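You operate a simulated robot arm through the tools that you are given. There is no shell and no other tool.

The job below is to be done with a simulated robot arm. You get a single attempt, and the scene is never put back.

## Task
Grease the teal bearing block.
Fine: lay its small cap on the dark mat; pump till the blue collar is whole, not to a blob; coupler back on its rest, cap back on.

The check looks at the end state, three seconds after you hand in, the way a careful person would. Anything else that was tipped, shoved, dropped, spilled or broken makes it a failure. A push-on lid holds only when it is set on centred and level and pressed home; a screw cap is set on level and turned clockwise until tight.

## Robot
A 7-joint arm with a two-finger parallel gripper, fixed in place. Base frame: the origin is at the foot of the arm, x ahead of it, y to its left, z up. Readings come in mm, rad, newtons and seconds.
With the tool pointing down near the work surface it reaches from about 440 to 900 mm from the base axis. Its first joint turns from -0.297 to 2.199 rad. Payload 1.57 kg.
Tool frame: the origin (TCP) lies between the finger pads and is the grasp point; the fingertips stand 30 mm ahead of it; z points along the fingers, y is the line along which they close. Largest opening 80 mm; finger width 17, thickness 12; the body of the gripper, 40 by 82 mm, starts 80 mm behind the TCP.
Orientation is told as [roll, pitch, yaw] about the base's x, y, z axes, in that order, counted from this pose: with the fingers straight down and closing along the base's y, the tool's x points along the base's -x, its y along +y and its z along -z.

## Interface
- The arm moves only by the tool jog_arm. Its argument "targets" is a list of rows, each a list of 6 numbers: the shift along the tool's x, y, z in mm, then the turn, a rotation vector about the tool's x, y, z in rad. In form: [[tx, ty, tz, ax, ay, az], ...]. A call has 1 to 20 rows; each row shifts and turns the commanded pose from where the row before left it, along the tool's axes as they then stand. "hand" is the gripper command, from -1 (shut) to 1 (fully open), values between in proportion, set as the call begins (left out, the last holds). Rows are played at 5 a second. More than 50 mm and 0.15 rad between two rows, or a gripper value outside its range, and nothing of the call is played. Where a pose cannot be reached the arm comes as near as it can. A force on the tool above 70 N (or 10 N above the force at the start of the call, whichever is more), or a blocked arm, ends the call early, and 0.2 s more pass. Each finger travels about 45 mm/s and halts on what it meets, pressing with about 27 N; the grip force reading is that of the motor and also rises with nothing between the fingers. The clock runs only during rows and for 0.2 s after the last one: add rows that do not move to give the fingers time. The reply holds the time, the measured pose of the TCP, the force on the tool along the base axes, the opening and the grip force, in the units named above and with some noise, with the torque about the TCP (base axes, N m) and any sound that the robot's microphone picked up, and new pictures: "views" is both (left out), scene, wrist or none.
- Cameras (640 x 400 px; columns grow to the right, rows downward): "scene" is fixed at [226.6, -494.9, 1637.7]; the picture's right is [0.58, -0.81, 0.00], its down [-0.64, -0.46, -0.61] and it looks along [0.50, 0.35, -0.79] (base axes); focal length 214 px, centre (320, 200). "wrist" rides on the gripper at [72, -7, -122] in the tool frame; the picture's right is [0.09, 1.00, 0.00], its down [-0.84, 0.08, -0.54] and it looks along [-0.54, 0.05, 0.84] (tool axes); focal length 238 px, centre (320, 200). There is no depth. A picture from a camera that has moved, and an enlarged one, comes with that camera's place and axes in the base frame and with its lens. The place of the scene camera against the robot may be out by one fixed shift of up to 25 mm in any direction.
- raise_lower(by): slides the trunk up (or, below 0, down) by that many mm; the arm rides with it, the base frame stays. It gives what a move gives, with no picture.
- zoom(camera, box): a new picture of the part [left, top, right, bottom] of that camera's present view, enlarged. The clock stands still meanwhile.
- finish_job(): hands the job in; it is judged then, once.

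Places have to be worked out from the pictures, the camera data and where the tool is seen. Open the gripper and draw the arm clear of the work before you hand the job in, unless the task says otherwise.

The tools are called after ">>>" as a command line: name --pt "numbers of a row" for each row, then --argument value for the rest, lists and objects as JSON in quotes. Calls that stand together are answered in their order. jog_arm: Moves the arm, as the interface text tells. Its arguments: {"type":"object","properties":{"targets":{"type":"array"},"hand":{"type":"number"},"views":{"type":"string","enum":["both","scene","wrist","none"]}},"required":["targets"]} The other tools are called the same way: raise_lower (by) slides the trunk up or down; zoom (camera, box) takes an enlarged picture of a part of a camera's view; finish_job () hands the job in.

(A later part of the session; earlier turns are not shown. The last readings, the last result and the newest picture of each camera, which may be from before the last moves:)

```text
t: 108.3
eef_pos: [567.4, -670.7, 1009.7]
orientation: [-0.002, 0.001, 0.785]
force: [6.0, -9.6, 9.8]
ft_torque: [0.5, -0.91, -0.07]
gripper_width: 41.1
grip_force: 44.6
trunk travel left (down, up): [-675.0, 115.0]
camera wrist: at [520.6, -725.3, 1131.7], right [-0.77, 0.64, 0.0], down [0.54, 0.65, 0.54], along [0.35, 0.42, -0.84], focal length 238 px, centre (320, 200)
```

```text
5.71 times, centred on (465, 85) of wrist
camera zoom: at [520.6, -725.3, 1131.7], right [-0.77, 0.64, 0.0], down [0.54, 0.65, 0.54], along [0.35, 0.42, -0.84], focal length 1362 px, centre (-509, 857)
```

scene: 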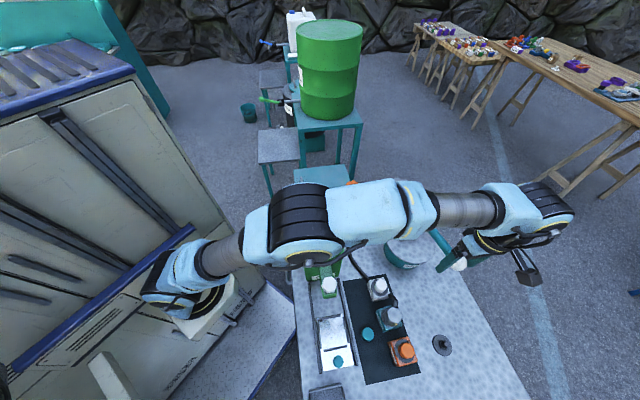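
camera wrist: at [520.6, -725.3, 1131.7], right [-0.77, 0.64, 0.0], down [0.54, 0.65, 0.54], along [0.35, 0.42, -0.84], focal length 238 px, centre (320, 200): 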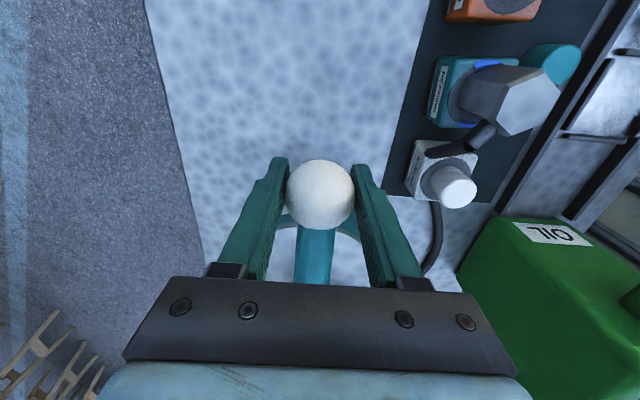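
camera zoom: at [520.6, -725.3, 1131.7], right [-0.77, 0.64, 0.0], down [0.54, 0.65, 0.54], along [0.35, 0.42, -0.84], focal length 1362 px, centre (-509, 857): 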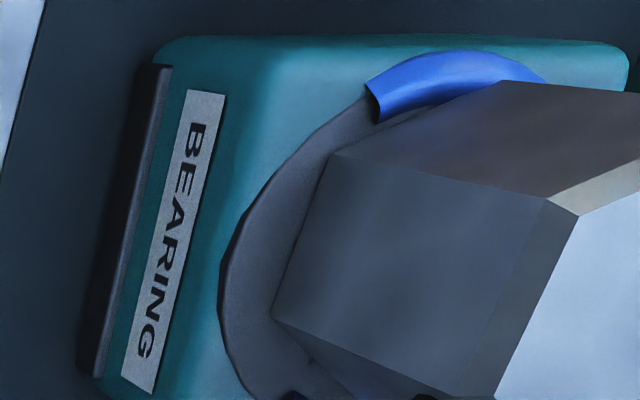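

The ring is now about two-thirds complete, with a gap of roughly 120° on the side nearest the coupler's rest. Each stroke adds a third, so one more full stroke should close it. Raising the lever to the top.

>>> jog_arm --pt "0.2 0 -5 0 0 0" --pt "0 0.2 -5 0 0 0" --pt "-0.2 0 -5 0 0 0" --pt "-0.2 0 -5 0 0 0" --pt "-0.4 0 -5 0 0 0" --pt "-0.5 0 -5 0 0 0" --pt "-0.5 0 -5 0 0 0" --pt "-0.5 0 -5 0 0 0" --pt "-0.6 0 -5 0 0 0" --pt "-0.7 0 -5 0 0 0" --views "none"

>>> jog_arm --pt "-0.8 0 -5 0 0 0" --pt "-0.8 0 -5 0 0 0" --pt "-0.8 0 -5 0 0 0" --pt "-1 0 -5 0 0 0" --pt "-1.3 0 -5 0 0 0" --pt "-1.5 0 -5 0 0 0" --pt "-1.7 0 -5 0 0 0" --pt "-1.8 0 -5 0 0 0" --pt "-1.6 0 -4.8 0 0 0" --pt "-1.5 0 -4.4 0 0 0" --pt "0 0 0 0 0 0" --views "wrist"

>>> zoom --camera "scene" --box '[380, 295, 430, 335]'

>>> zoom --camera "wrist" --box '[210, 80, 430, 260]'

```text
t: 110.5
eef_pos: [569.8, -667.9, 1061.1]
orientation: [0.002, 0.0, 0.785]
force: [-15.5, 6.4, -3.1]
ft_torque: [-0.82, 0.86, 0.07]
gripper_width: 41.6
grip_force: 45.1
trunk travel left (down, up): [-675.0, 115.0]
```

```text
t: 112.9
eef_pos: [579.6, -657.5, 1108.0]
orientation: [0.002, 0.0, 0.785]
force: [-12.2, 14.1, -5.9]
ft_torque: [-0.55, 0.79, 0.04]
gripper_width: 41.4
grip_force: 44.9
trunk travel left (down, up): [-675.0, 115.0]
camera wrist: at [533.1, -713.4, 1230.1], right [-0.77, 0.64, 0.0], down [0.54, 0.65, 0.54], along [0.35, 0.42, -0.84], focal length 238 px, centre (320, 200)
```

wrist: 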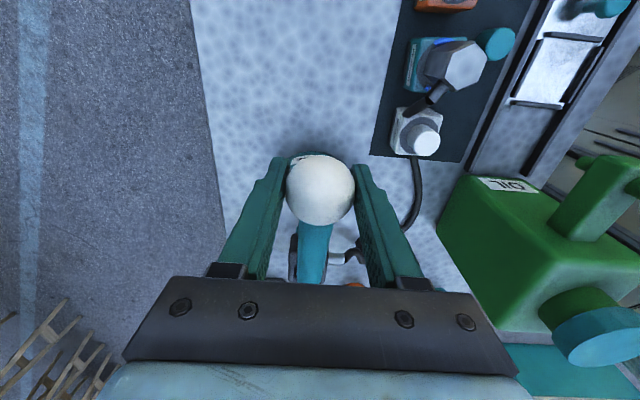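

```text
10.00 times, centred on (405, 315) of scene
camera zoom: at [226.6, -494.9, 1637.7], right [0.58, -0.81, 0.0], down [-0.64, -0.46, -0.61], along [0.5, 0.35, -0.79], focal length 2145 px, centre (-530, -950)
```

zoom: 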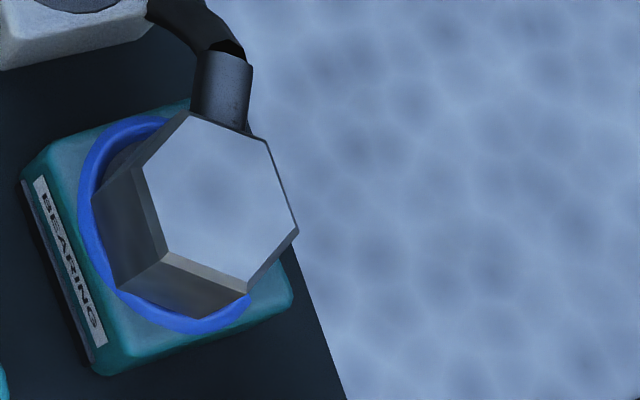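

```text
2.22 times, centred on (320, 170) of wrist
camera zoom: at [533.1, -713.4, 1230.1], right [-0.77, 0.64, 0.0], down [0.54, 0.65, 0.54], along [0.35, 0.42, -0.84], focal length 530 px, centre (320, 267)
```

zoom: 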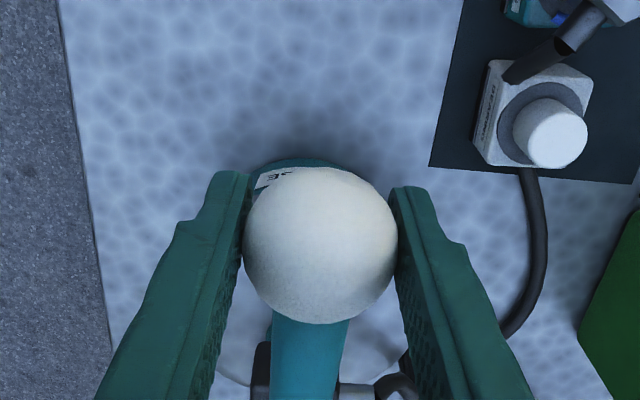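

The lever is at the top and the ring unchanged. Now the third stroke, again pausing before the delivery point.

>>> jog_arm --pt "1.7 0.6 4.4 0 0 0" --pt "1.8 0 4.8 0 0 0" --pt "1.8 0 5 0 0 0" --pt "1.7 0.1 5 0 0 0" --pt "1.5 0.1 5 0 0 0" --pt "1.3 0 5 0 0 0" --pt "1 0 5 0 0 0" --pt "0.8 0 5 0 0 0" --views "none"

>>> jog_arm --pt "0.9 0 5 0 0 0" --pt "0.8 0 5 0 0 0" --pt "0.7 0 5 0 0 0" --pt "0.6 0 5 0 0 0" --pt "0.5 -0.2 5 0 0 0" --pt "0.4 -0.2 5 0 0 0" --pt "0.3 -0.2 5 0 0 0" --pt "0.2 -0.2 5 0 0 0" --views "none"

>>> jog_arm --pt "0 -0.3 5 0 0 0" --pt "0 0 5 0 0 0" --pt "0 0 0 0 0 0" --views "wrist"

>>> zoom --camera "wrist" --box '[410, 30, 550, 150]'

>>> zoom --camera "scene" --box '[380, 295, 430, 335]'

```text
t: 114.7
eef_pos: [571.0, -667.1, 1070.1]
orientation: [-0.004, -0.001, 0.785]
force: [12.3, 0.4, 7.8]
ft_torque: [0.8, -1.03, 0.04]
gripper_width: 41.4
grip_force: 44.7
trunk travel left (down, up): [-675.0, 115.0]
```

```text
t: 116.5
eef_pos: [567.1, -670.5, 1030.6]
orientation: [-0.003, 0.001, 0.784]
force: [3.6, -12.7, 11.1]
ft_torque: [0.89, -0.91, 0.0]
gripper_width: 41.6
grip_force: 44.8
trunk travel left (down, up): [-675.0, 115.0]
```

```text
t: 117.3
eef_pos: [567.7, -670.0, 1019.9]
orientation: [0.002, 0.0, 0.785]
force: [3.6, -10.8, 9.9]
ft_torque: [0.77, -0.92, -0.01]
gripper_width: 41.5
grip_force: 44.7
trunk travel left (down, up): [-675.0, 115.0]
camera wrist: at [520.4, -725.6, 1142.3], right [-0.77, 0.64, 0.0], down [0.54, 0.65, 0.54], along [0.35, 0.42, -0.84], focal length 238 px, centre (320, 200)
```

wrist: 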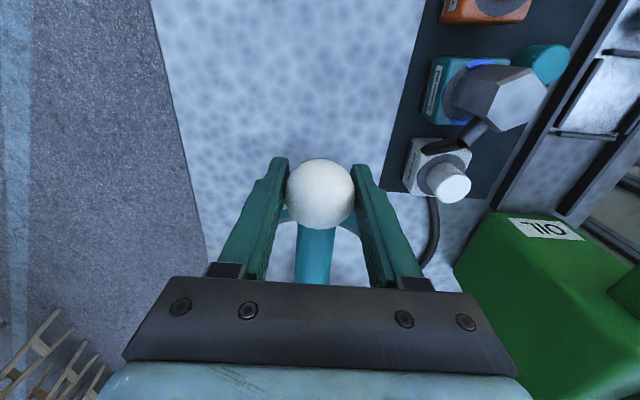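

```text
3.33 times, centred on (480, 90) of wrist
camera zoom: at [520.4, -725.6, 1142.3], right [-0.77, 0.64, 0.0], down [0.54, 0.65, 0.54], along [0.35, 0.42, -0.84], focal length 794 px, centre (-213, 567)
```

zoom: 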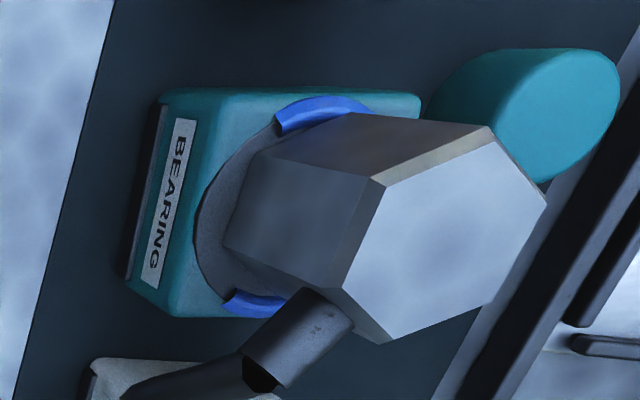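

```text
10.00 times, centred on (405, 315) of scene
camera zoom: at [226.6, -494.9, 1637.7], right [0.58, -0.81, 0.0], down [-0.64, -0.46, -0.61], along [0.5, 0.35, -0.79], focal length 2145 px, centre (-530, -950)
```

zoom: 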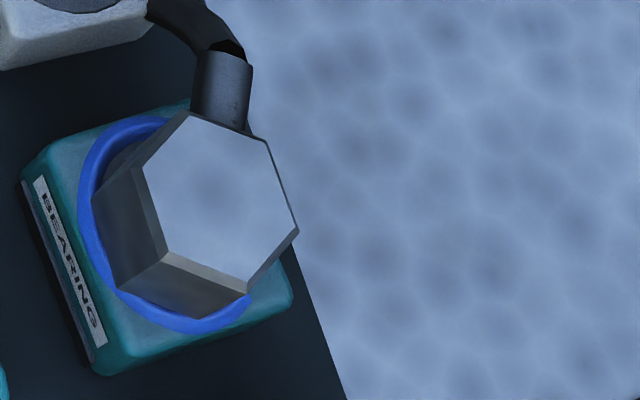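

No delivery yet; the gap is still there at z 1020. Continuing the last few millimetres in small steps, watching the gap.

>>> jog_arm --pt "-0.1 0 4 0 0 0" --pt "0 0 0 0 0 0" --views "wrist"

>>> zoom --camera "wrist" --box '[410, 30, 550, 150]'

>>> jog_arm --pt "-0.2 0 4 0 0 0" --pt "0 0 0 0 0 0" --views "wrist"

>>> zoom --camera "wrist" --box '[410, 30, 550, 150]'

```text
t: 117.9
eef_pos: [569.2, -668.8, 1016.9]
orientation: [-0.001, 0.0, 0.785]
force: [8.2, -13.6, 10.5]
ft_torque: [0.81, -1.0, -0.07]
gripper_width: 41.4
grip_force: 44.7
trunk travel left (down, up): [-675.0, 115.0]
camera wrist: at [520.5, -725.4, 1138.3], right [-0.77, 0.64, 0.0], down [0.54, 0.65, 0.54], along [0.35, 0.42, -0.84], focal length 238 px, centre (320, 200)
```

wrist: 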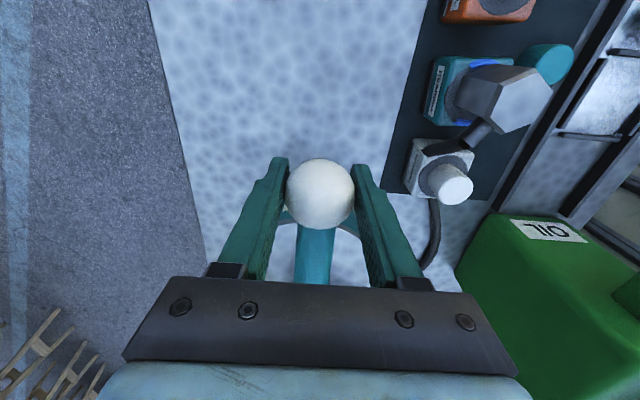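

```text
3.33 times, centred on (480, 90) of wrist
camera zoom: at [520.5, -725.4, 1138.3], right [-0.77, 0.64, 0.0], down [0.54, 0.65, 0.54], along [0.35, 0.42, -0.84], focal length 794 px, centre (-213, 567)
```

zoom: 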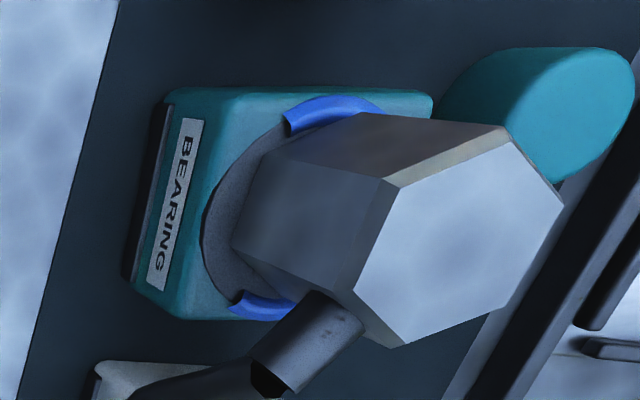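

```text
t: 118.5
eef_pos: [568.3, -669.1, 1010.8]
orientation: [0.0, 0.002, 0.788]
force: [9.9, -8.5, 11.3]
ft_torque: [0.83, -0.85, -0.05]
gripper_width: 41.4
grip_force: 44.8
trunk travel left (down, up): [-675.0, 115.0]
camera wrist: at [520.8, -725.3, 1133.9], right [-0.77, 0.64, 0.0], down [0.54, 0.65, 0.54], along [0.35, 0.42, -0.84], focal length 238 px, centre (320, 200)
```

wrist: 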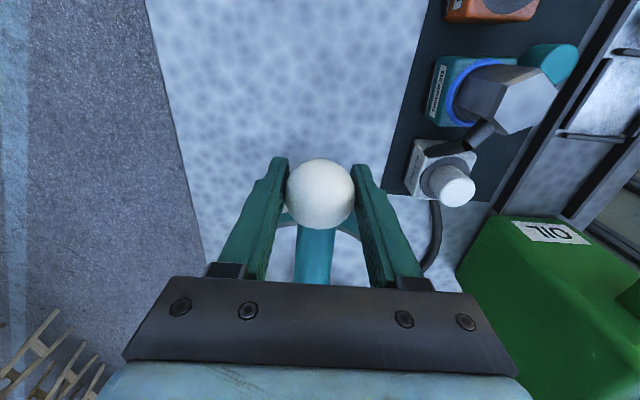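

```text
3.33 times, centred on (480, 90) of wrist
camera zoom: at [520.8, -725.3, 1133.9], right [-0.77, 0.64, 0.0], down [0.54, 0.65, 0.54], along [0.35, 0.42, -0.84], focal length 794 px, centre (-213, 567)
```

zoom: 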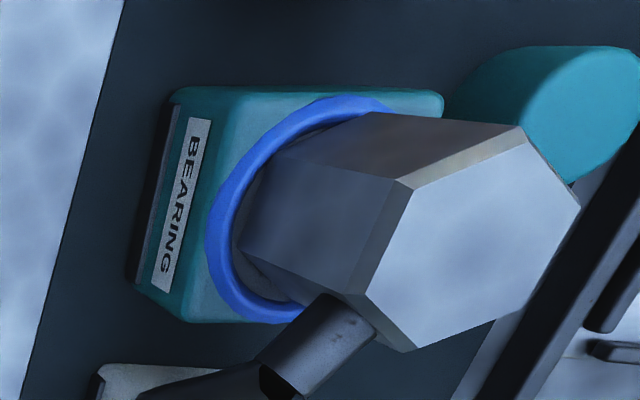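

The third stroke closed the gap; the blue ring looks whole from this side. Checking the other side before I bring the lever back up.

>>> zoom --camera "scene" --box '[380, 295, 430, 335]'

>>> zoom --camera "wrist" --box '[430, 50, 510, 130]'

```text
10.00 times, centred on (405, 315) of scene
camera zoom: at [226.6, -494.9, 1637.7], right [0.58, -0.81, 0.0], down [-0.64, -0.46, -0.61], along [0.5, 0.35, -0.79], focal length 2145 px, centre (-530, -950)
```

zoom: 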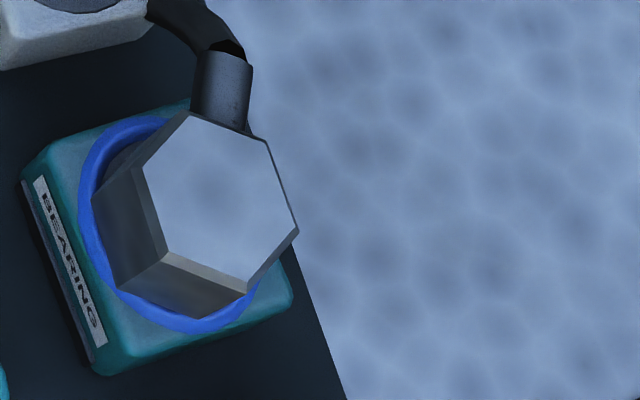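

```text
5.00 times, centred on (470, 90) of wrist
camera zoom: at [520.8, -725.3, 1133.9], right [-0.77, 0.64, 0.0], down [0.54, 0.65, 0.54], along [0.35, 0.42, -0.84], focal length 1192 px, centre (-430, 750)
```

zoom: 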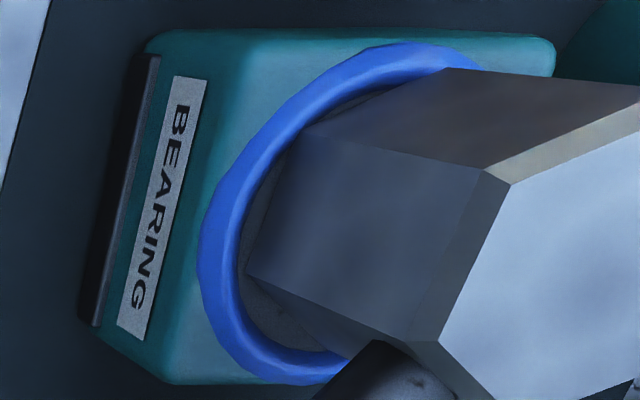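

The collar is whole on both sides, so no more pumping. Raising the lever back to its top position without another stroke.

>>> jog_arm --pt "0.2 0 -5 0 0 0" --pt "0 0.2 -5 0 0 0" --pt "-0.2 0.2 -5 0 0 0" --pt "-0.2 0.2 -5 0 0 0" --pt "-0.4 0.2 -5 0 0 0" --pt "-0.5 0 -5 0 0 0" --pt "-0.5 0 -5 0 0 0" --pt "-0.5 0 -5 0 0 0" --pt "-0.6 0 -5 0 0 0" --pt "-0.7 0 -5 0 0 0" --views "none"

>>> jog_arm --pt "-0.8 0 -5 0 0 0" --pt "-0.8 0 -5 0 0 0" --pt "-0.8 0 -5 0 0 0" --pt "-1 0 -5 0 0 0" --pt "-1.3 0 -5 0 0 0" --pt "-1.5 0 -5 0 0 0" --pt "-1.7 0 -5 0 0 0" --pt "-1.8 0 -5 0 0 0" --pt "-1.6 0 -4.8 0 0 0" --pt "-1.4 0 -3 0 0 0" --pt "0 0 0 0 0 0" --views "both"

>>> zoom --camera "wrist" --box '[210, 80, 430, 260]'

>>> zoom --camera "scene" --box '[380, 295, 430, 335]'

```text
t: 120.7
eef_pos: [569.5, -669.2, 1061.1]
orientation: [0.0, 0.001, 0.784]
force: [3.7, -15.4, -2.4]
ft_torque: [-0.83, 0.92, -0.06]
gripper_width: 41.6
grip_force: 45.4
trunk travel left (down, up): [-675.0, 115.0]
```

```text
t: 123.1
eef_pos: [580.1, -657.9, 1108.6]
orientation: [0.002, -0.002, 0.784]
force: [15.2, -12.2, -11.6]
ft_torque: [-0.22, 0.18, 0.09]
gripper_width: 41.3
grip_force: 44.8
trunk travel left (down, up): [-675.0, 115.0]
camera wrist: at [532.8, -713.6, 1230.1], right [-0.77, 0.64, 0.0], down [0.54, 0.65, 0.54], along [0.35, 0.42, -0.84], focal length 238 px, centre (320, 200)
```

scene: 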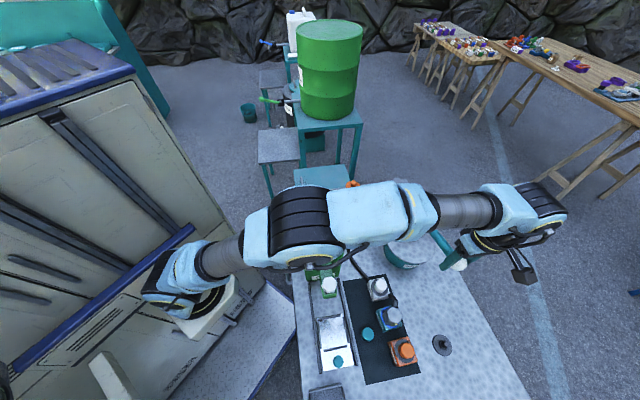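
wrist: 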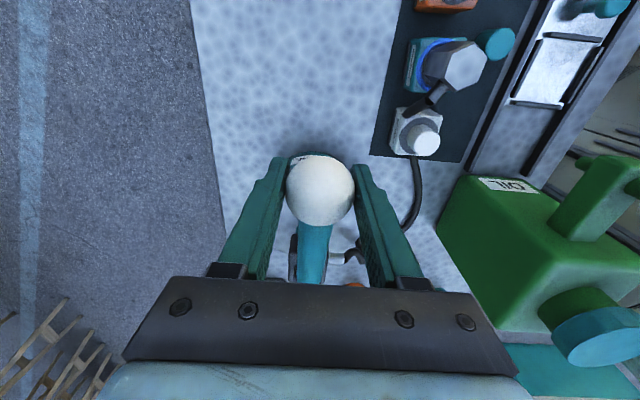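

```text
2.22 times, centred on (320, 170) of wrist
camera zoom: at [532.8, -713.6, 1230.1], right [-0.77, 0.64, 0.0], down [0.54, 0.65, 0.54], along [0.35, 0.42, -0.84], focal length 530 px, centre (320, 267)
```

zoom: 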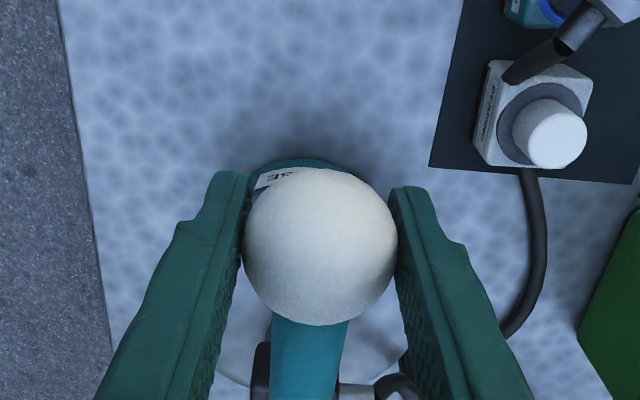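

```text
10.00 times, centred on (405, 315) of scene
camera zoom: at [226.6, -494.9, 1637.7], right [0.58, -0.81, 0.0], down [-0.64, -0.46, -0.61], along [0.5, 0.35, -0.79], focal length 2145 px, centre (-530, -950)
```

zoom: 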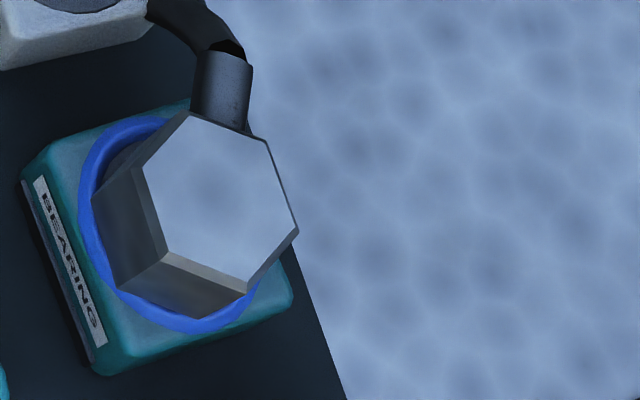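

The lever is at the top stop, and it pushed up against me all the way, so it should hold there. Opening the fingers to release the ball.

>>> jog_arm --pt "0 -0.4 0 0 0 0" --pt "0 0 0 0 0 0" --views "none"

>>> jog_arm --pt "0 0 0 0 0 0" --pt "0 0 0 0 0 0" --pt "0 0 0 0 0 0" --pt "0 0 0 0 0 0" --hand 0.8 --views "wrist"

>>> zoom --camera "wrist" --box '[210, 80, 430, 260]'

```text
t: 123.7
eef_pos: [579.9, -656.9, 1108.3]
orientation: [0.004, -0.003, 0.786]
force: [14.0, -4.3, -13.9]
ft_torque: [0.26, 0.08, -0.11]
gripper_width: 41.3
grip_force: 45.1
trunk travel left (down, up): [-675.0, 115.0]
```

```text
t: 124.7
eef_pos: [578.6, -657.3, 1109.9]
orientation: [0.001, 0.0, 0.786]
force: [-1.3, -0.3, 0.4]
ft_torque: [-0.02, -0.01, 0.03]
gripper_width: 72.0
grip_force: 0.0
trunk travel left (down, up): [-675.0, 115.0]
camera wrist: at [531.5, -713.6, 1231.8], right [-0.77, 0.64, 0.0], down [0.54, 0.65, 0.54], along [0.35, 0.42, -0.84], focal length 238 px, centre (320, 200)
```

wrist: 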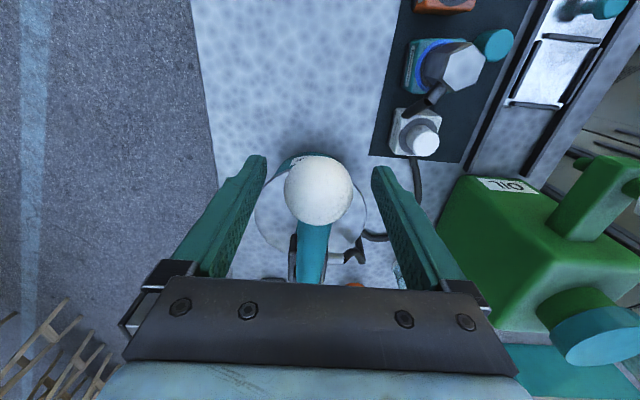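

```text
2.22 times, centred on (320, 170) of wrist
camera zoom: at [531.5, -713.6, 1231.8], right [-0.77, 0.64, 0.0], down [0.54, 0.65, 0.54], along [0.35, 0.42, -0.84], focal length 530 px, centre (320, 267)
```

zoom: 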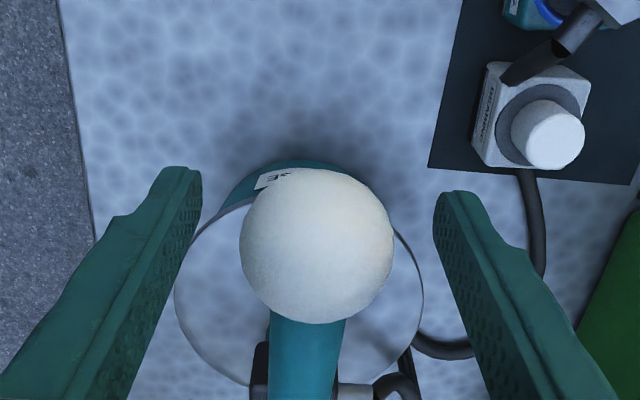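

The lever stays up by itself. I'll rise clear of the ball and move back above the coupler, turning to yaw -0.26 to match its flats.

>>> jog_arm --pt "0 0 -15 0 0 0" --pt "0 0 -25 0 0 0" --pt "0 0 -30 0 0 0" --pt "0 0 -25 0 0 0" --pt "10 23.5 0 0 0 0" --pt "12.7 30 0 0 0 0" --pt "12.7 30 0 0 0 0" --pt "12.7 30 0 0 0 0" --pt "12 27 0 0 0 0" --pt "0 0 0 0 0 0" --views "none"

>>> jog_arm --pt "0 0 0 0 0 0.13" --pt "0 0 0 0 0 0.13" --pt "0 0 0 0 0 0.13" --pt "0 0 0 0 0 0.13" --pt "0 0 0 0 0 0.13" --pt "0 0 0 0 0 0.13" --pt "0 0 0 0 0 0.13" --pt "0 0 0 0 0 0.136" --pt "0 0 0 0 0 0" --views "both"

>>> zoom --camera "wrist" --box '[240, 60, 420, 200]'

```text
t: 126.9
eef_pos: [438.4, -601.2, 1204.6]
orientation: [-0.002, -0.001, 0.783]
force: [0.8, -0.4, 0.0]
ft_torque: [0.01, 0.0, -0.04]
gripper_width: 72.2
grip_force: 0.0
trunk travel left (down, up): [-675.0, 115.0]
```

```text
t: 128.9
eef_pos: [437.7, -600.8, 1204.8]
orientation: [-0.002, -0.001, -0.262]
force: [0.1, 0.1, -1.2]
ft_torque: [-0.01, -0.01, 0.02]
gripper_width: 71.9
grip_force: 0.1
trunk travel left (down, up): [-675.0, 115.0]
camera wrist: at [365.5, -589.7, 1326.7], right [0.17, 0.99, 0.0], down [0.83, -0.14, 0.54], along [0.53, -0.09, -0.84], focal length 238 px, centre (320, 200)
```

scene: 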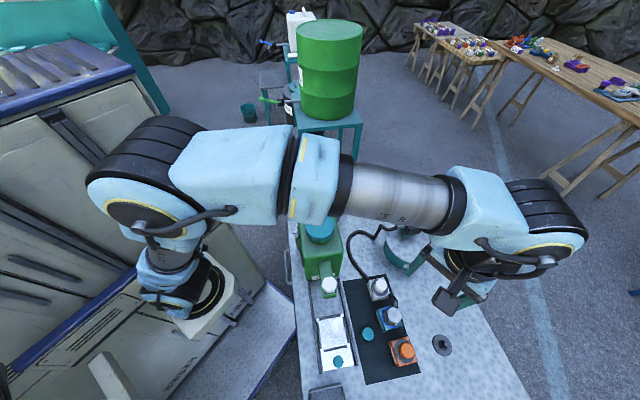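
wrist: 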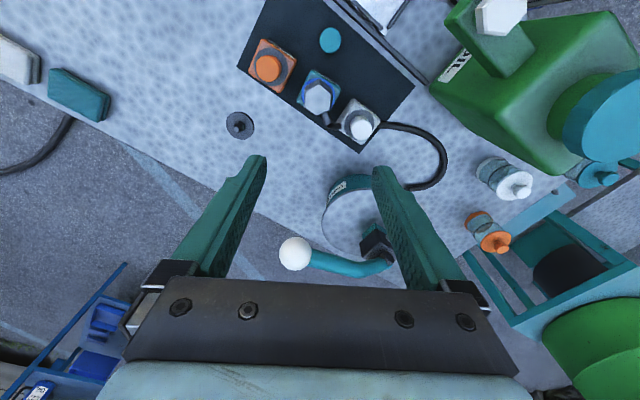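

```text
2.86 times, centred on (330, 130) of wrist
camera zoom: at [365.5, -589.7, 1326.7], right [0.17, 0.99, 0.0], down [0.83, -0.14, 0.54], along [0.53, -0.09, -0.84], focal length 681 px, centre (291, 400)
```

zoom: 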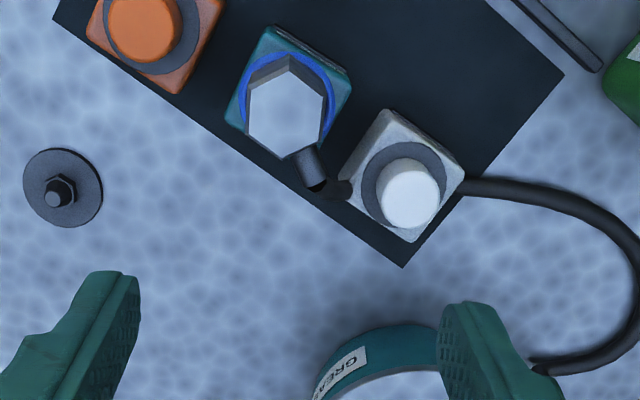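

The collar shows blue all round the coupler base. Lowering the trunk back 150 mm to pick up the coupler.

>>> raise_lower --by -150

>>> jog_arm --pt "-1 0 10 0 0 0" --pt "-1 0 10 0 0 0" --pt "0 0 10 0 0 0" --pt "0 0 10 0 0 0" --pt "0 0 10 0 0 0" --pt "0 0 0 0 0 0" --hand 0.7 --views "wrist"

>>> zoom --camera "wrist" --box '[240, 70, 400, 210]'

```text
t: 130.7
eef_pos: [438.5, -601.5, 1054.4]
orientation: [0.001, 0.0, -0.26]
force: [0.0, -0.5, -0.2]
ft_torque: [0.01, 0.04, 0.0]
gripper_width: 72.0
grip_force: 0.1
trunk travel left (down, up): [-525.0, 265.0]
```

```text
t: 132.1
eef_pos: [438.0, -602.4, 1004.8]
orientation: [0.001, -0.001, -0.26]
force: [-0.6, 0.0, 0.2]
ft_torque: [0.01, -0.02, 0.0]
gripper_width: 68.2
grip_force: 0.1
trunk travel left (down, up): [-525.0, 265.0]
camera wrist: at [365.9, -590.5, 1126.7], right [0.17, 0.99, 0.0], down [0.83, -0.14, 0.54], along [0.53, -0.09, -0.84], focal length 238 px, centre (320, 200)
```

wrist: 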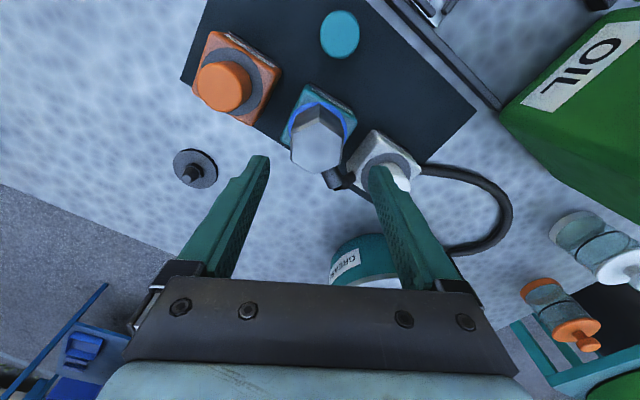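

```text
2.86 times, centred on (320, 140) of wrist
camera zoom: at [365.9, -590.5, 1126.7], right [0.17, 0.99, 0.0], down [0.83, -0.14, 0.54], along [0.53, -0.09, -0.84], focal length 681 px, centre (320, 371)
```

zoom: 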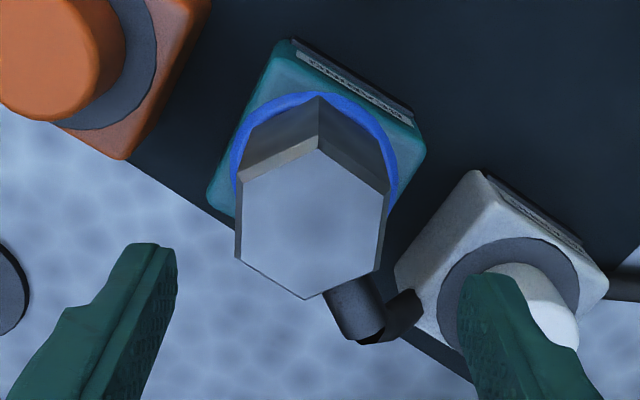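

The coupler is offset by tool (4, -3.1), and both the image and coordinates agree. I'll correct that and descend to just above the coupler's top, then check.

>>> jog_arm --pt "4 -3.1 0 0 0 0" --pt "0 0 8 0 0 0" --pt "0 0 8 0 0 0" --pt "0 0 8 0 0 0" --pt "0 0 0 0 0 0" --views "wrist"

>>> zoom --camera "wrist" --box '[240, 70, 400, 210]'

```text
t: 133.3
eef_pos: [434.5, -604.8, 981.5]
orientation: [-0.001, -0.001, -0.259]
force: [0.3, 0.3, 0.2]
ft_torque: [0.0, 0.0, 0.02]
gripper_width: 68.1
grip_force: 0.1
trunk travel left (down, up): [-525.0, 265.0]
camera wrist: at [361.9, -592.8, 1103.6], right [0.17, 0.99, 0.0], down [0.83, -0.14, 0.54], along [0.53, -0.09, -0.84], focal length 238 px, centre (320, 200)
```

wrist: 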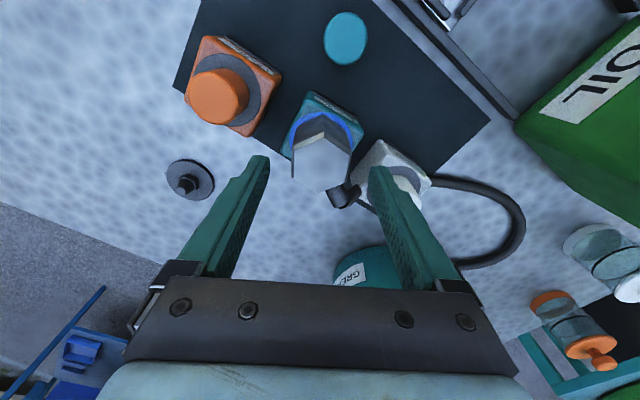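

```text
2.86 times, centred on (320, 140) of wrist
camera zoom: at [361.9, -592.8, 1103.6], right [0.17, 0.99, 0.0], down [0.83, -0.14, 0.54], along [0.53, -0.09, -0.84], focal length 681 px, centre (320, 371)
```

zoom: 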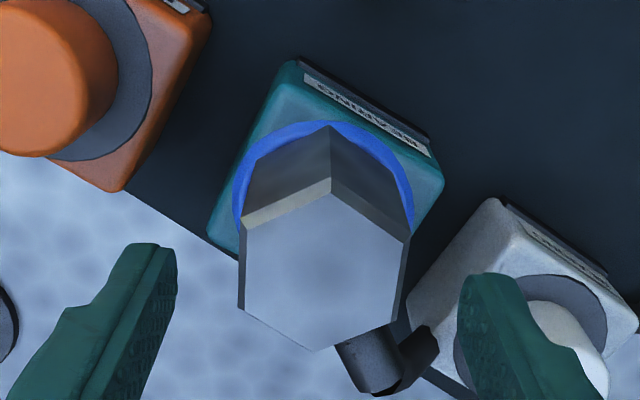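

Centred within 1 mm. Descending to the same depth at which I released it.

>>> jog_arm --pt "0.5 0 10 0 0 0" --pt "0 0 10 0 0 0" --pt "0 0 8 0 0 0" --pt "0 0 5 0 0 0" --pt "0 0 0 0 0 0" --views "wrist"

>>> zoom --camera "wrist" --box '[240, 80, 400, 240]'

```text
t: 134.5
eef_pos: [433.8, -605.3, 947.3]
orientation: [0.001, -0.001, -0.259]
force: [-1.5, 0.7, 0.0]
ft_torque: [-0.02, -0.03, -0.01]
gripper_width: 68.1
grip_force: 0.0
trunk travel left (down, up): [-525.0, 265.0]
camera wrist: at [362.8, -592.8, 1070.1], right [0.17, 0.99, 0.0], down [0.83, -0.14, 0.54], along [0.53, -0.09, -0.84], focal length 238 px, centre (320, 200)
```

wrist: 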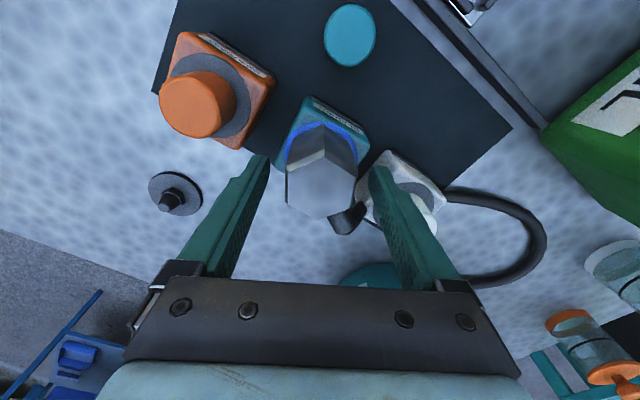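

```text
2.50 times, centred on (320, 160) of wrist
camera zoom: at [362.8, -592.8, 1070.1], right [0.17, 0.99, 0.0], down [0.83, -0.14, 0.54], along [0.53, -0.09, -0.84], focal length 596 px, centre (320, 300)
```

zoom: 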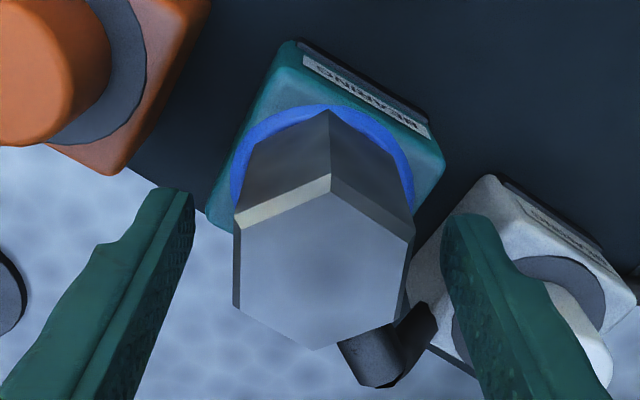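

Well placed around the coupler. Closing on the flats.

>>> jog_arm --pt "0 0 0 0 0 0" --pt "0 0 0 0 0 0" --pt "0 0 0 0 0 0" --pt "0 0 0 0 0 0" --hand -1 --views "wrist"

>>> jog_arm --pt "0 0 -1.5 0 0 0" --pt "0 0 -1.5 0 0 0" --pt "0 0 -1.5 0 0 0" --pt "0 0 -1.5 0 0 0" --views "wrist"

>>> zoom --camera "wrist" --box '[240, 80, 400, 240]'

```text
t: 135.5
eef_pos: [435.8, -604.4, 948.3]
orientation: [0.001, 0.001, -0.259]
force: [-0.2, 0.0, -0.4]
ft_torque: [-0.01, 0.04, 0.0]
gripper_width: 40.6
grip_force: 27.5
trunk travel left (down, up): [-525.0, 265.0]
camera wrist: at [362.8, -592.8, 1070.2], right [0.17, 0.99, 0.0], down [0.83, -0.14, 0.54], along [0.53, -0.09, -0.84], focal length 238 px, centre (320, 200)
```

wrist: 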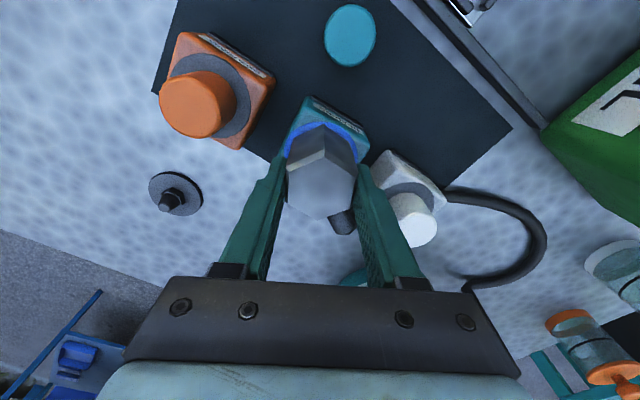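

```text
t: 136.5
eef_pos: [434.1, -604.9, 954.8]
orientation: [0.0, 0.0, -0.261]
force: [-0.7, 0.2, -1.6]
ft_torque: [-0.02, 0.03, -0.01]
gripper_width: 40.2
grip_force: 27.2
trunk travel left (down, up): [-525.0, 265.0]
camera wrist: at [361.7, -592.4, 1075.7], right [0.17, 0.99, 0.0], down [0.83, -0.14, 0.54], along [0.53, -0.09, -0.84], focal length 238 px, centre (320, 200)
```

wrist: 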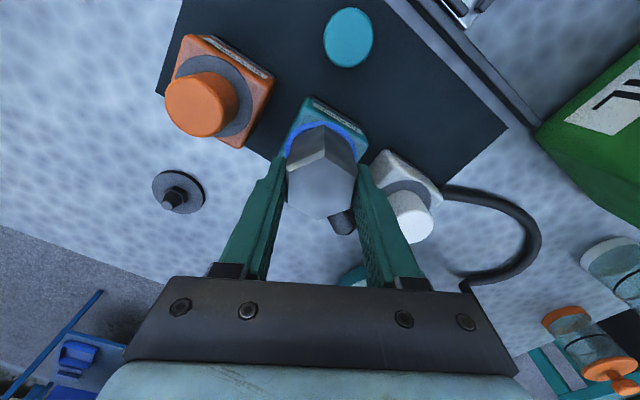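

```text
2.50 times, centred on (320, 160) of wrist
camera zoom: at [361.7, -592.4, 1075.7], right [0.17, 0.99, 0.0], down [0.83, -0.14, 0.54], along [0.53, -0.09, -0.84], focal length 596 px, centre (320, 300)
```

zoom: 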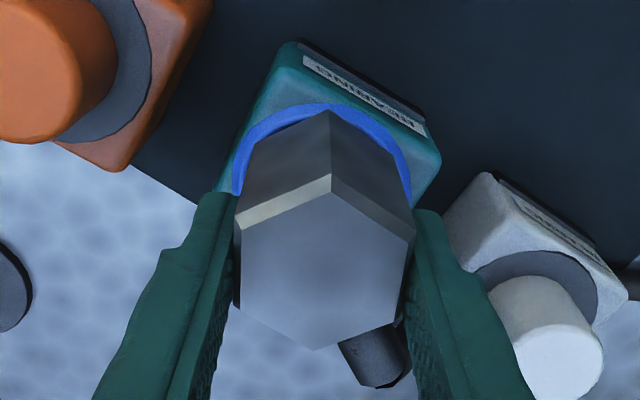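

It lifts with the grip, with no resistance. Raising it clear of the nipple, up to about z 1010.

>>> jog_arm --pt "0 0 -2 0 0 0" --pt "0 0 -3 0 0 0" --pt "0 0 -4 0 0 0" --pt "0 0 -5 0 0 0" --pt "0 0 -6 0 0 0" --pt "0 0 -6 0 0 0" --pt "0 0 -6 0 0 0" --pt "0 0 -6 0 0 0" --pt "0 0 -6 0 0 0" --pt "0 0 -6 0 0 0" --pt "0 0 -4 0 0 0" --pt "0 0 0 0 0 0" --views "both"

>>> zoom --camera "wrist" --box '[260, 70, 400, 190]'

>>> zoom --camera "scene" --box '[370, 290, 430, 340]'

```text
t: 139.1
eef_pos: [434.4, -602.1, 1007.1]
orientation: [0.0, -0.001, -0.259]
force: [-0.5, 0.4, -0.6]
ft_torque: [0.03, 0.0, -0.01]
gripper_width: 40.4
grip_force: 26.6
trunk travel left (down, up): [-525.0, 265.0]
camera wrist: at [361.6, -591.6, 1129.6], right [0.17, 0.99, 0.0], down [0.83, -0.14, 0.54], along [0.53, -0.09, -0.84], focal length 238 px, centre (320, 200)
```

scene: 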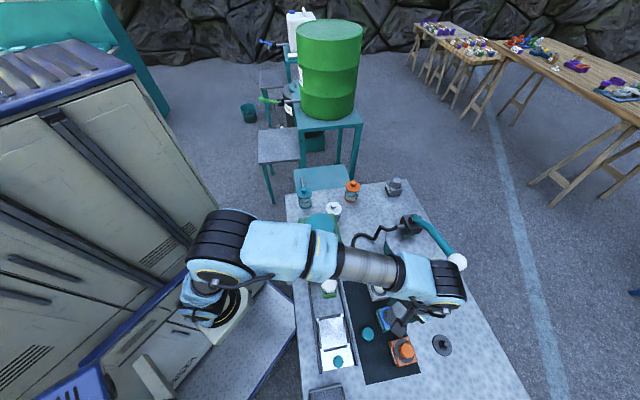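
wrist: 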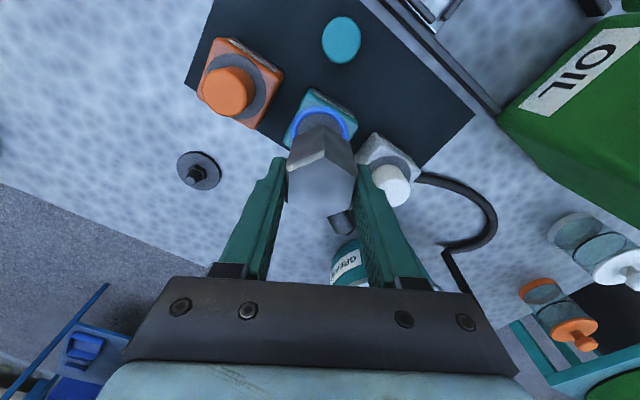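

```text
3.33 times, centred on (330, 130) of wrist
camera zoom: at [361.6, -591.6, 1129.6], right [0.17, 0.99, 0.0], down [0.83, -0.14, 0.54], along [0.53, -0.09, -0.84], focal length 794 px, centre (287, 433)
```

zoom: 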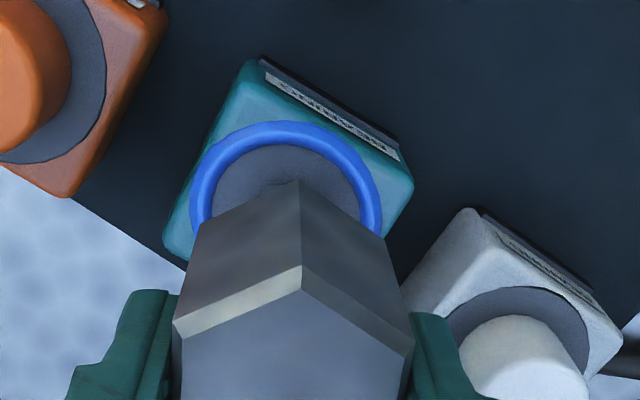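

```text
8.00 times, centred on (400, 315) of scene
camera zoom: at [226.6, -494.9, 1637.7], right [0.58, -0.81, 0.0], down [-0.64, -0.46, -0.61], along [0.5, 0.35, -0.79], focal length 1716 px, centre (-320, -720)
```

zoom: 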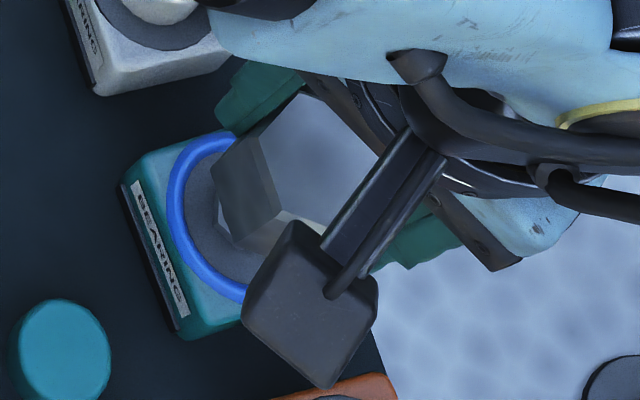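

The blue collar is an intact ring with the coupler lifted away. Now I'll turn back to yaw 0.26 and carry the coupler to its rest, keeping below the height where reach was clipped.

>>> jog_arm --pt "0 0 0 0 0 -0.1" --pt "0 0 0 0 0 -0.1" --pt "0 0 0 0 0 -0.1" --pt "0 0 0 0 0 -0.11" --pt "0 0 0 0 0 -0.11" --pt "0 0 0 0 0 0" --views "none"

>>> jog_arm --pt "0.3 -8 0 0 0 0" --pt "0.5 -13 0 0 0 0" --pt "0.5 -14 0 0 0 0" --pt "0.5 -14 0 0 0 0" --pt "0.6 -15 2 0 0 0" --pt "0.6 -15 4 0 0 0" --pt "0.6 -15 4 0 0 0" --pt "0.6 -15 4 0 0 0" --pt "0.6 -15 4 0 0 0" --pt "0.5 -14 4 0 0 0" --pt "0.5 -12 4 0 0 0" --pt "0.4 -10 4 0 0 0" --pt "0 0 0 0 0 0" --pt "0 0 0 0 0 0" --views "wrist"

>>> zoom --camera "wrist" --box '[240, 60, 400, 220]'

```text
t: 140.5
eef_pos: [433.8, -603.1, 1006.3]
orientation: [0.0, 0.0, 0.261]
force: [-0.8, -0.4, -1.4]
ft_torque: [0.0, 0.04, -0.01]
gripper_width: 40.7
grip_force: 26.8
trunk travel left (down, up): [-525.0, 265.0]
```

```text
t: 143.5
eef_pos: [469.2, -762.4, 975.5]
orientation: [0.0, -0.001, 0.258]
force: [0.5, -0.8, -2.1]
ft_torque: [-0.01, 0.02, 0.01]
gripper_width: 40.5
grip_force: 26.8
trunk travel left (down, up): [-525.0, 265.0]
camera wrist: at [400.8, -785.8, 1098.3], right [-0.34, 0.94, 0.0], down [0.79, 0.29, 0.54], along [0.51, 0.19, -0.84], focal length 238 px, centre (320, 200)
```

wrist: 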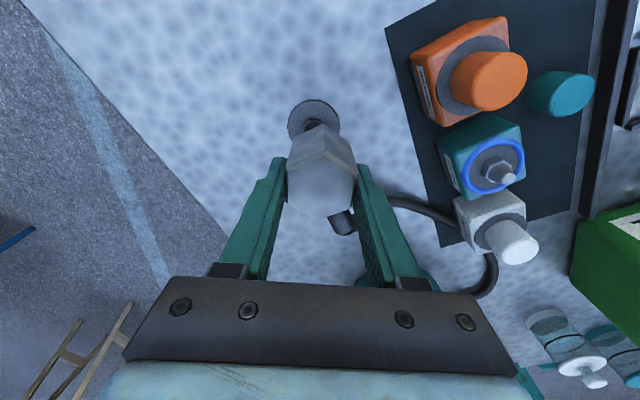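

```text
2.50 times, centred on (320, 140) of wrist
camera zoom: at [400.8, -785.8, 1098.3], right [-0.34, 0.94, 0.0], down [0.79, 0.29, 0.54], along [0.51, 0.19, -0.84], focal length 596 px, centre (320, 350)
```

zoom: 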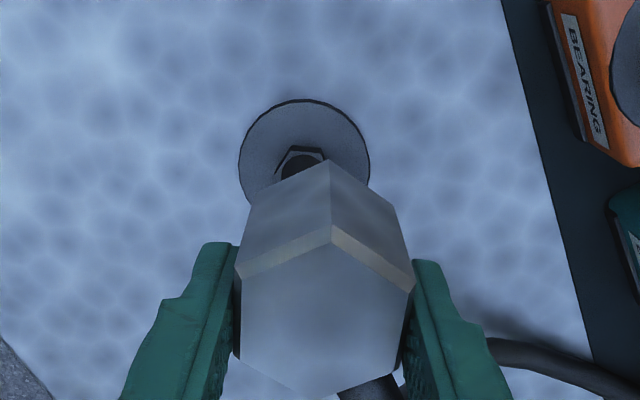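

From several views the rest's nipple comes out at about (469.2, -767.7), tip z≈873, near where I first gripped the coupler (471, -767). I'll shift about 5 mm in tool -y and re-measure from there.

>>> jog_arm --pt "0.3 -5 0 0 0 0" --pt "0 0 0 0 0 0" --pt "0 0 0 0 0 0" --views "both"

>>> zoom --camera "wrist" --box '[260, 80, 380, 180]'

>>> zoom --camera "scene" --box '[360, 280, 480, 370]'

>>> jog_arm --pt "0 0 0 0 0 0" --views "none"

>>> jog_arm --pt "0 0 0 0 0 0" --views "none"

```text
t: 144.3
eef_pos: [469.6, -765.3, 977.1]
orientation: [0.001, 0.001, 0.26]
force: [0.3, 0.0, -0.7]
ft_torque: [-0.01, 0.03, 0.0]
gripper_width: 40.6
grip_force: 27.1
trunk travel left (down, up): [-525.0, 265.0]
camera wrist: at [401.5, -790.5, 1098.9], right [-0.34, 0.94, 0.0], down [0.79, 0.29, 0.54], along [0.51, 0.19, -0.84], focal length 238 px, centre (320, 200)
```

scene: 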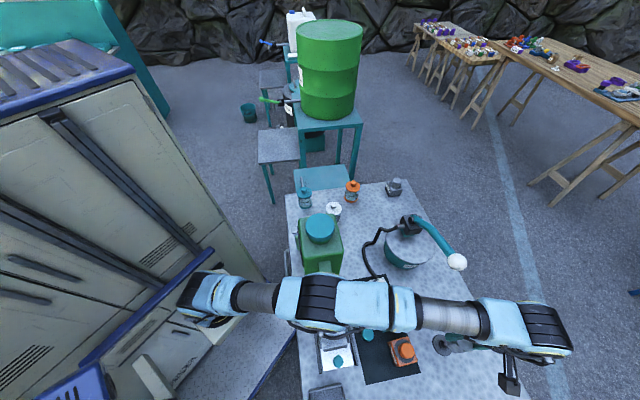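
wrist: 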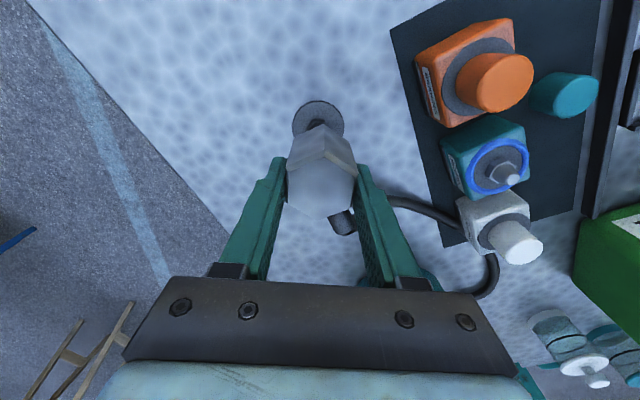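

```text
4.00 times, centred on (320, 130) of wrist
camera zoom: at [401.5, -790.5, 1098.9], right [-0.34, 0.94, 0.0], down [0.79, 0.29, 0.54], along [0.51, 0.19, -0.84], focal length 953 px, centre (320, 480)
```

zoom: 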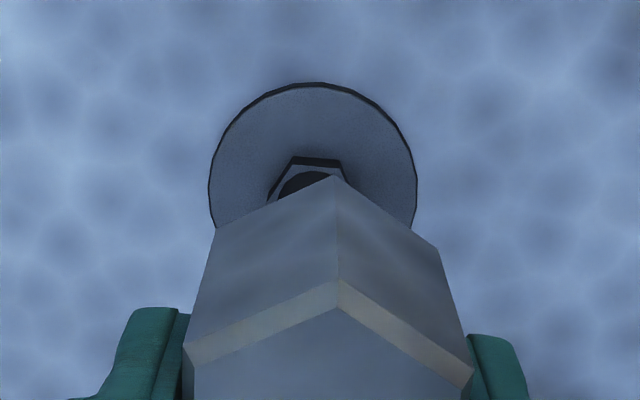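

```text
4.44 times, centred on (420, 325) of scene
camera zoom: at [226.6, -494.9, 1637.7], right [0.58, -0.81, 0.0], down [-0.64, -0.46, -0.61], along [0.5, 0.35, -0.79], focal length 953 px, centre (-124, -356)
```

zoom: 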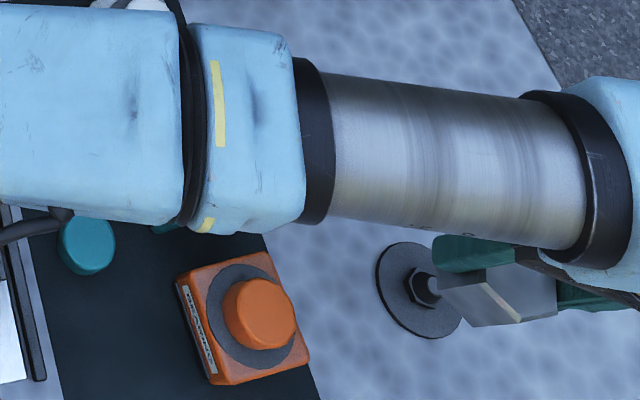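

```text
t: 144.7
eef_pos: [470.7, -766.0, 976.8]
orientation: [0.001, 0.0, 0.259]
force: [-0.5, 0.3, -1.2]
ft_torque: [-0.01, -0.01, 0.04]
gripper_width: 40.5
grip_force: 27.1
trunk travel left (down, up): [-525.0, 265.0]
```

```text
t: 145.1
eef_pos: [470.3, -765.7, 977.4]
orientation: [0.001, 0.0, 0.259]
force: [-0.4, 0.2, -1.3]
ft_torque: [0.01, 0.03, 0.04]
gripper_width: 40.4
grip_force: 27.2
trunk travel left (down, up): [-525.0, 265.0]
```

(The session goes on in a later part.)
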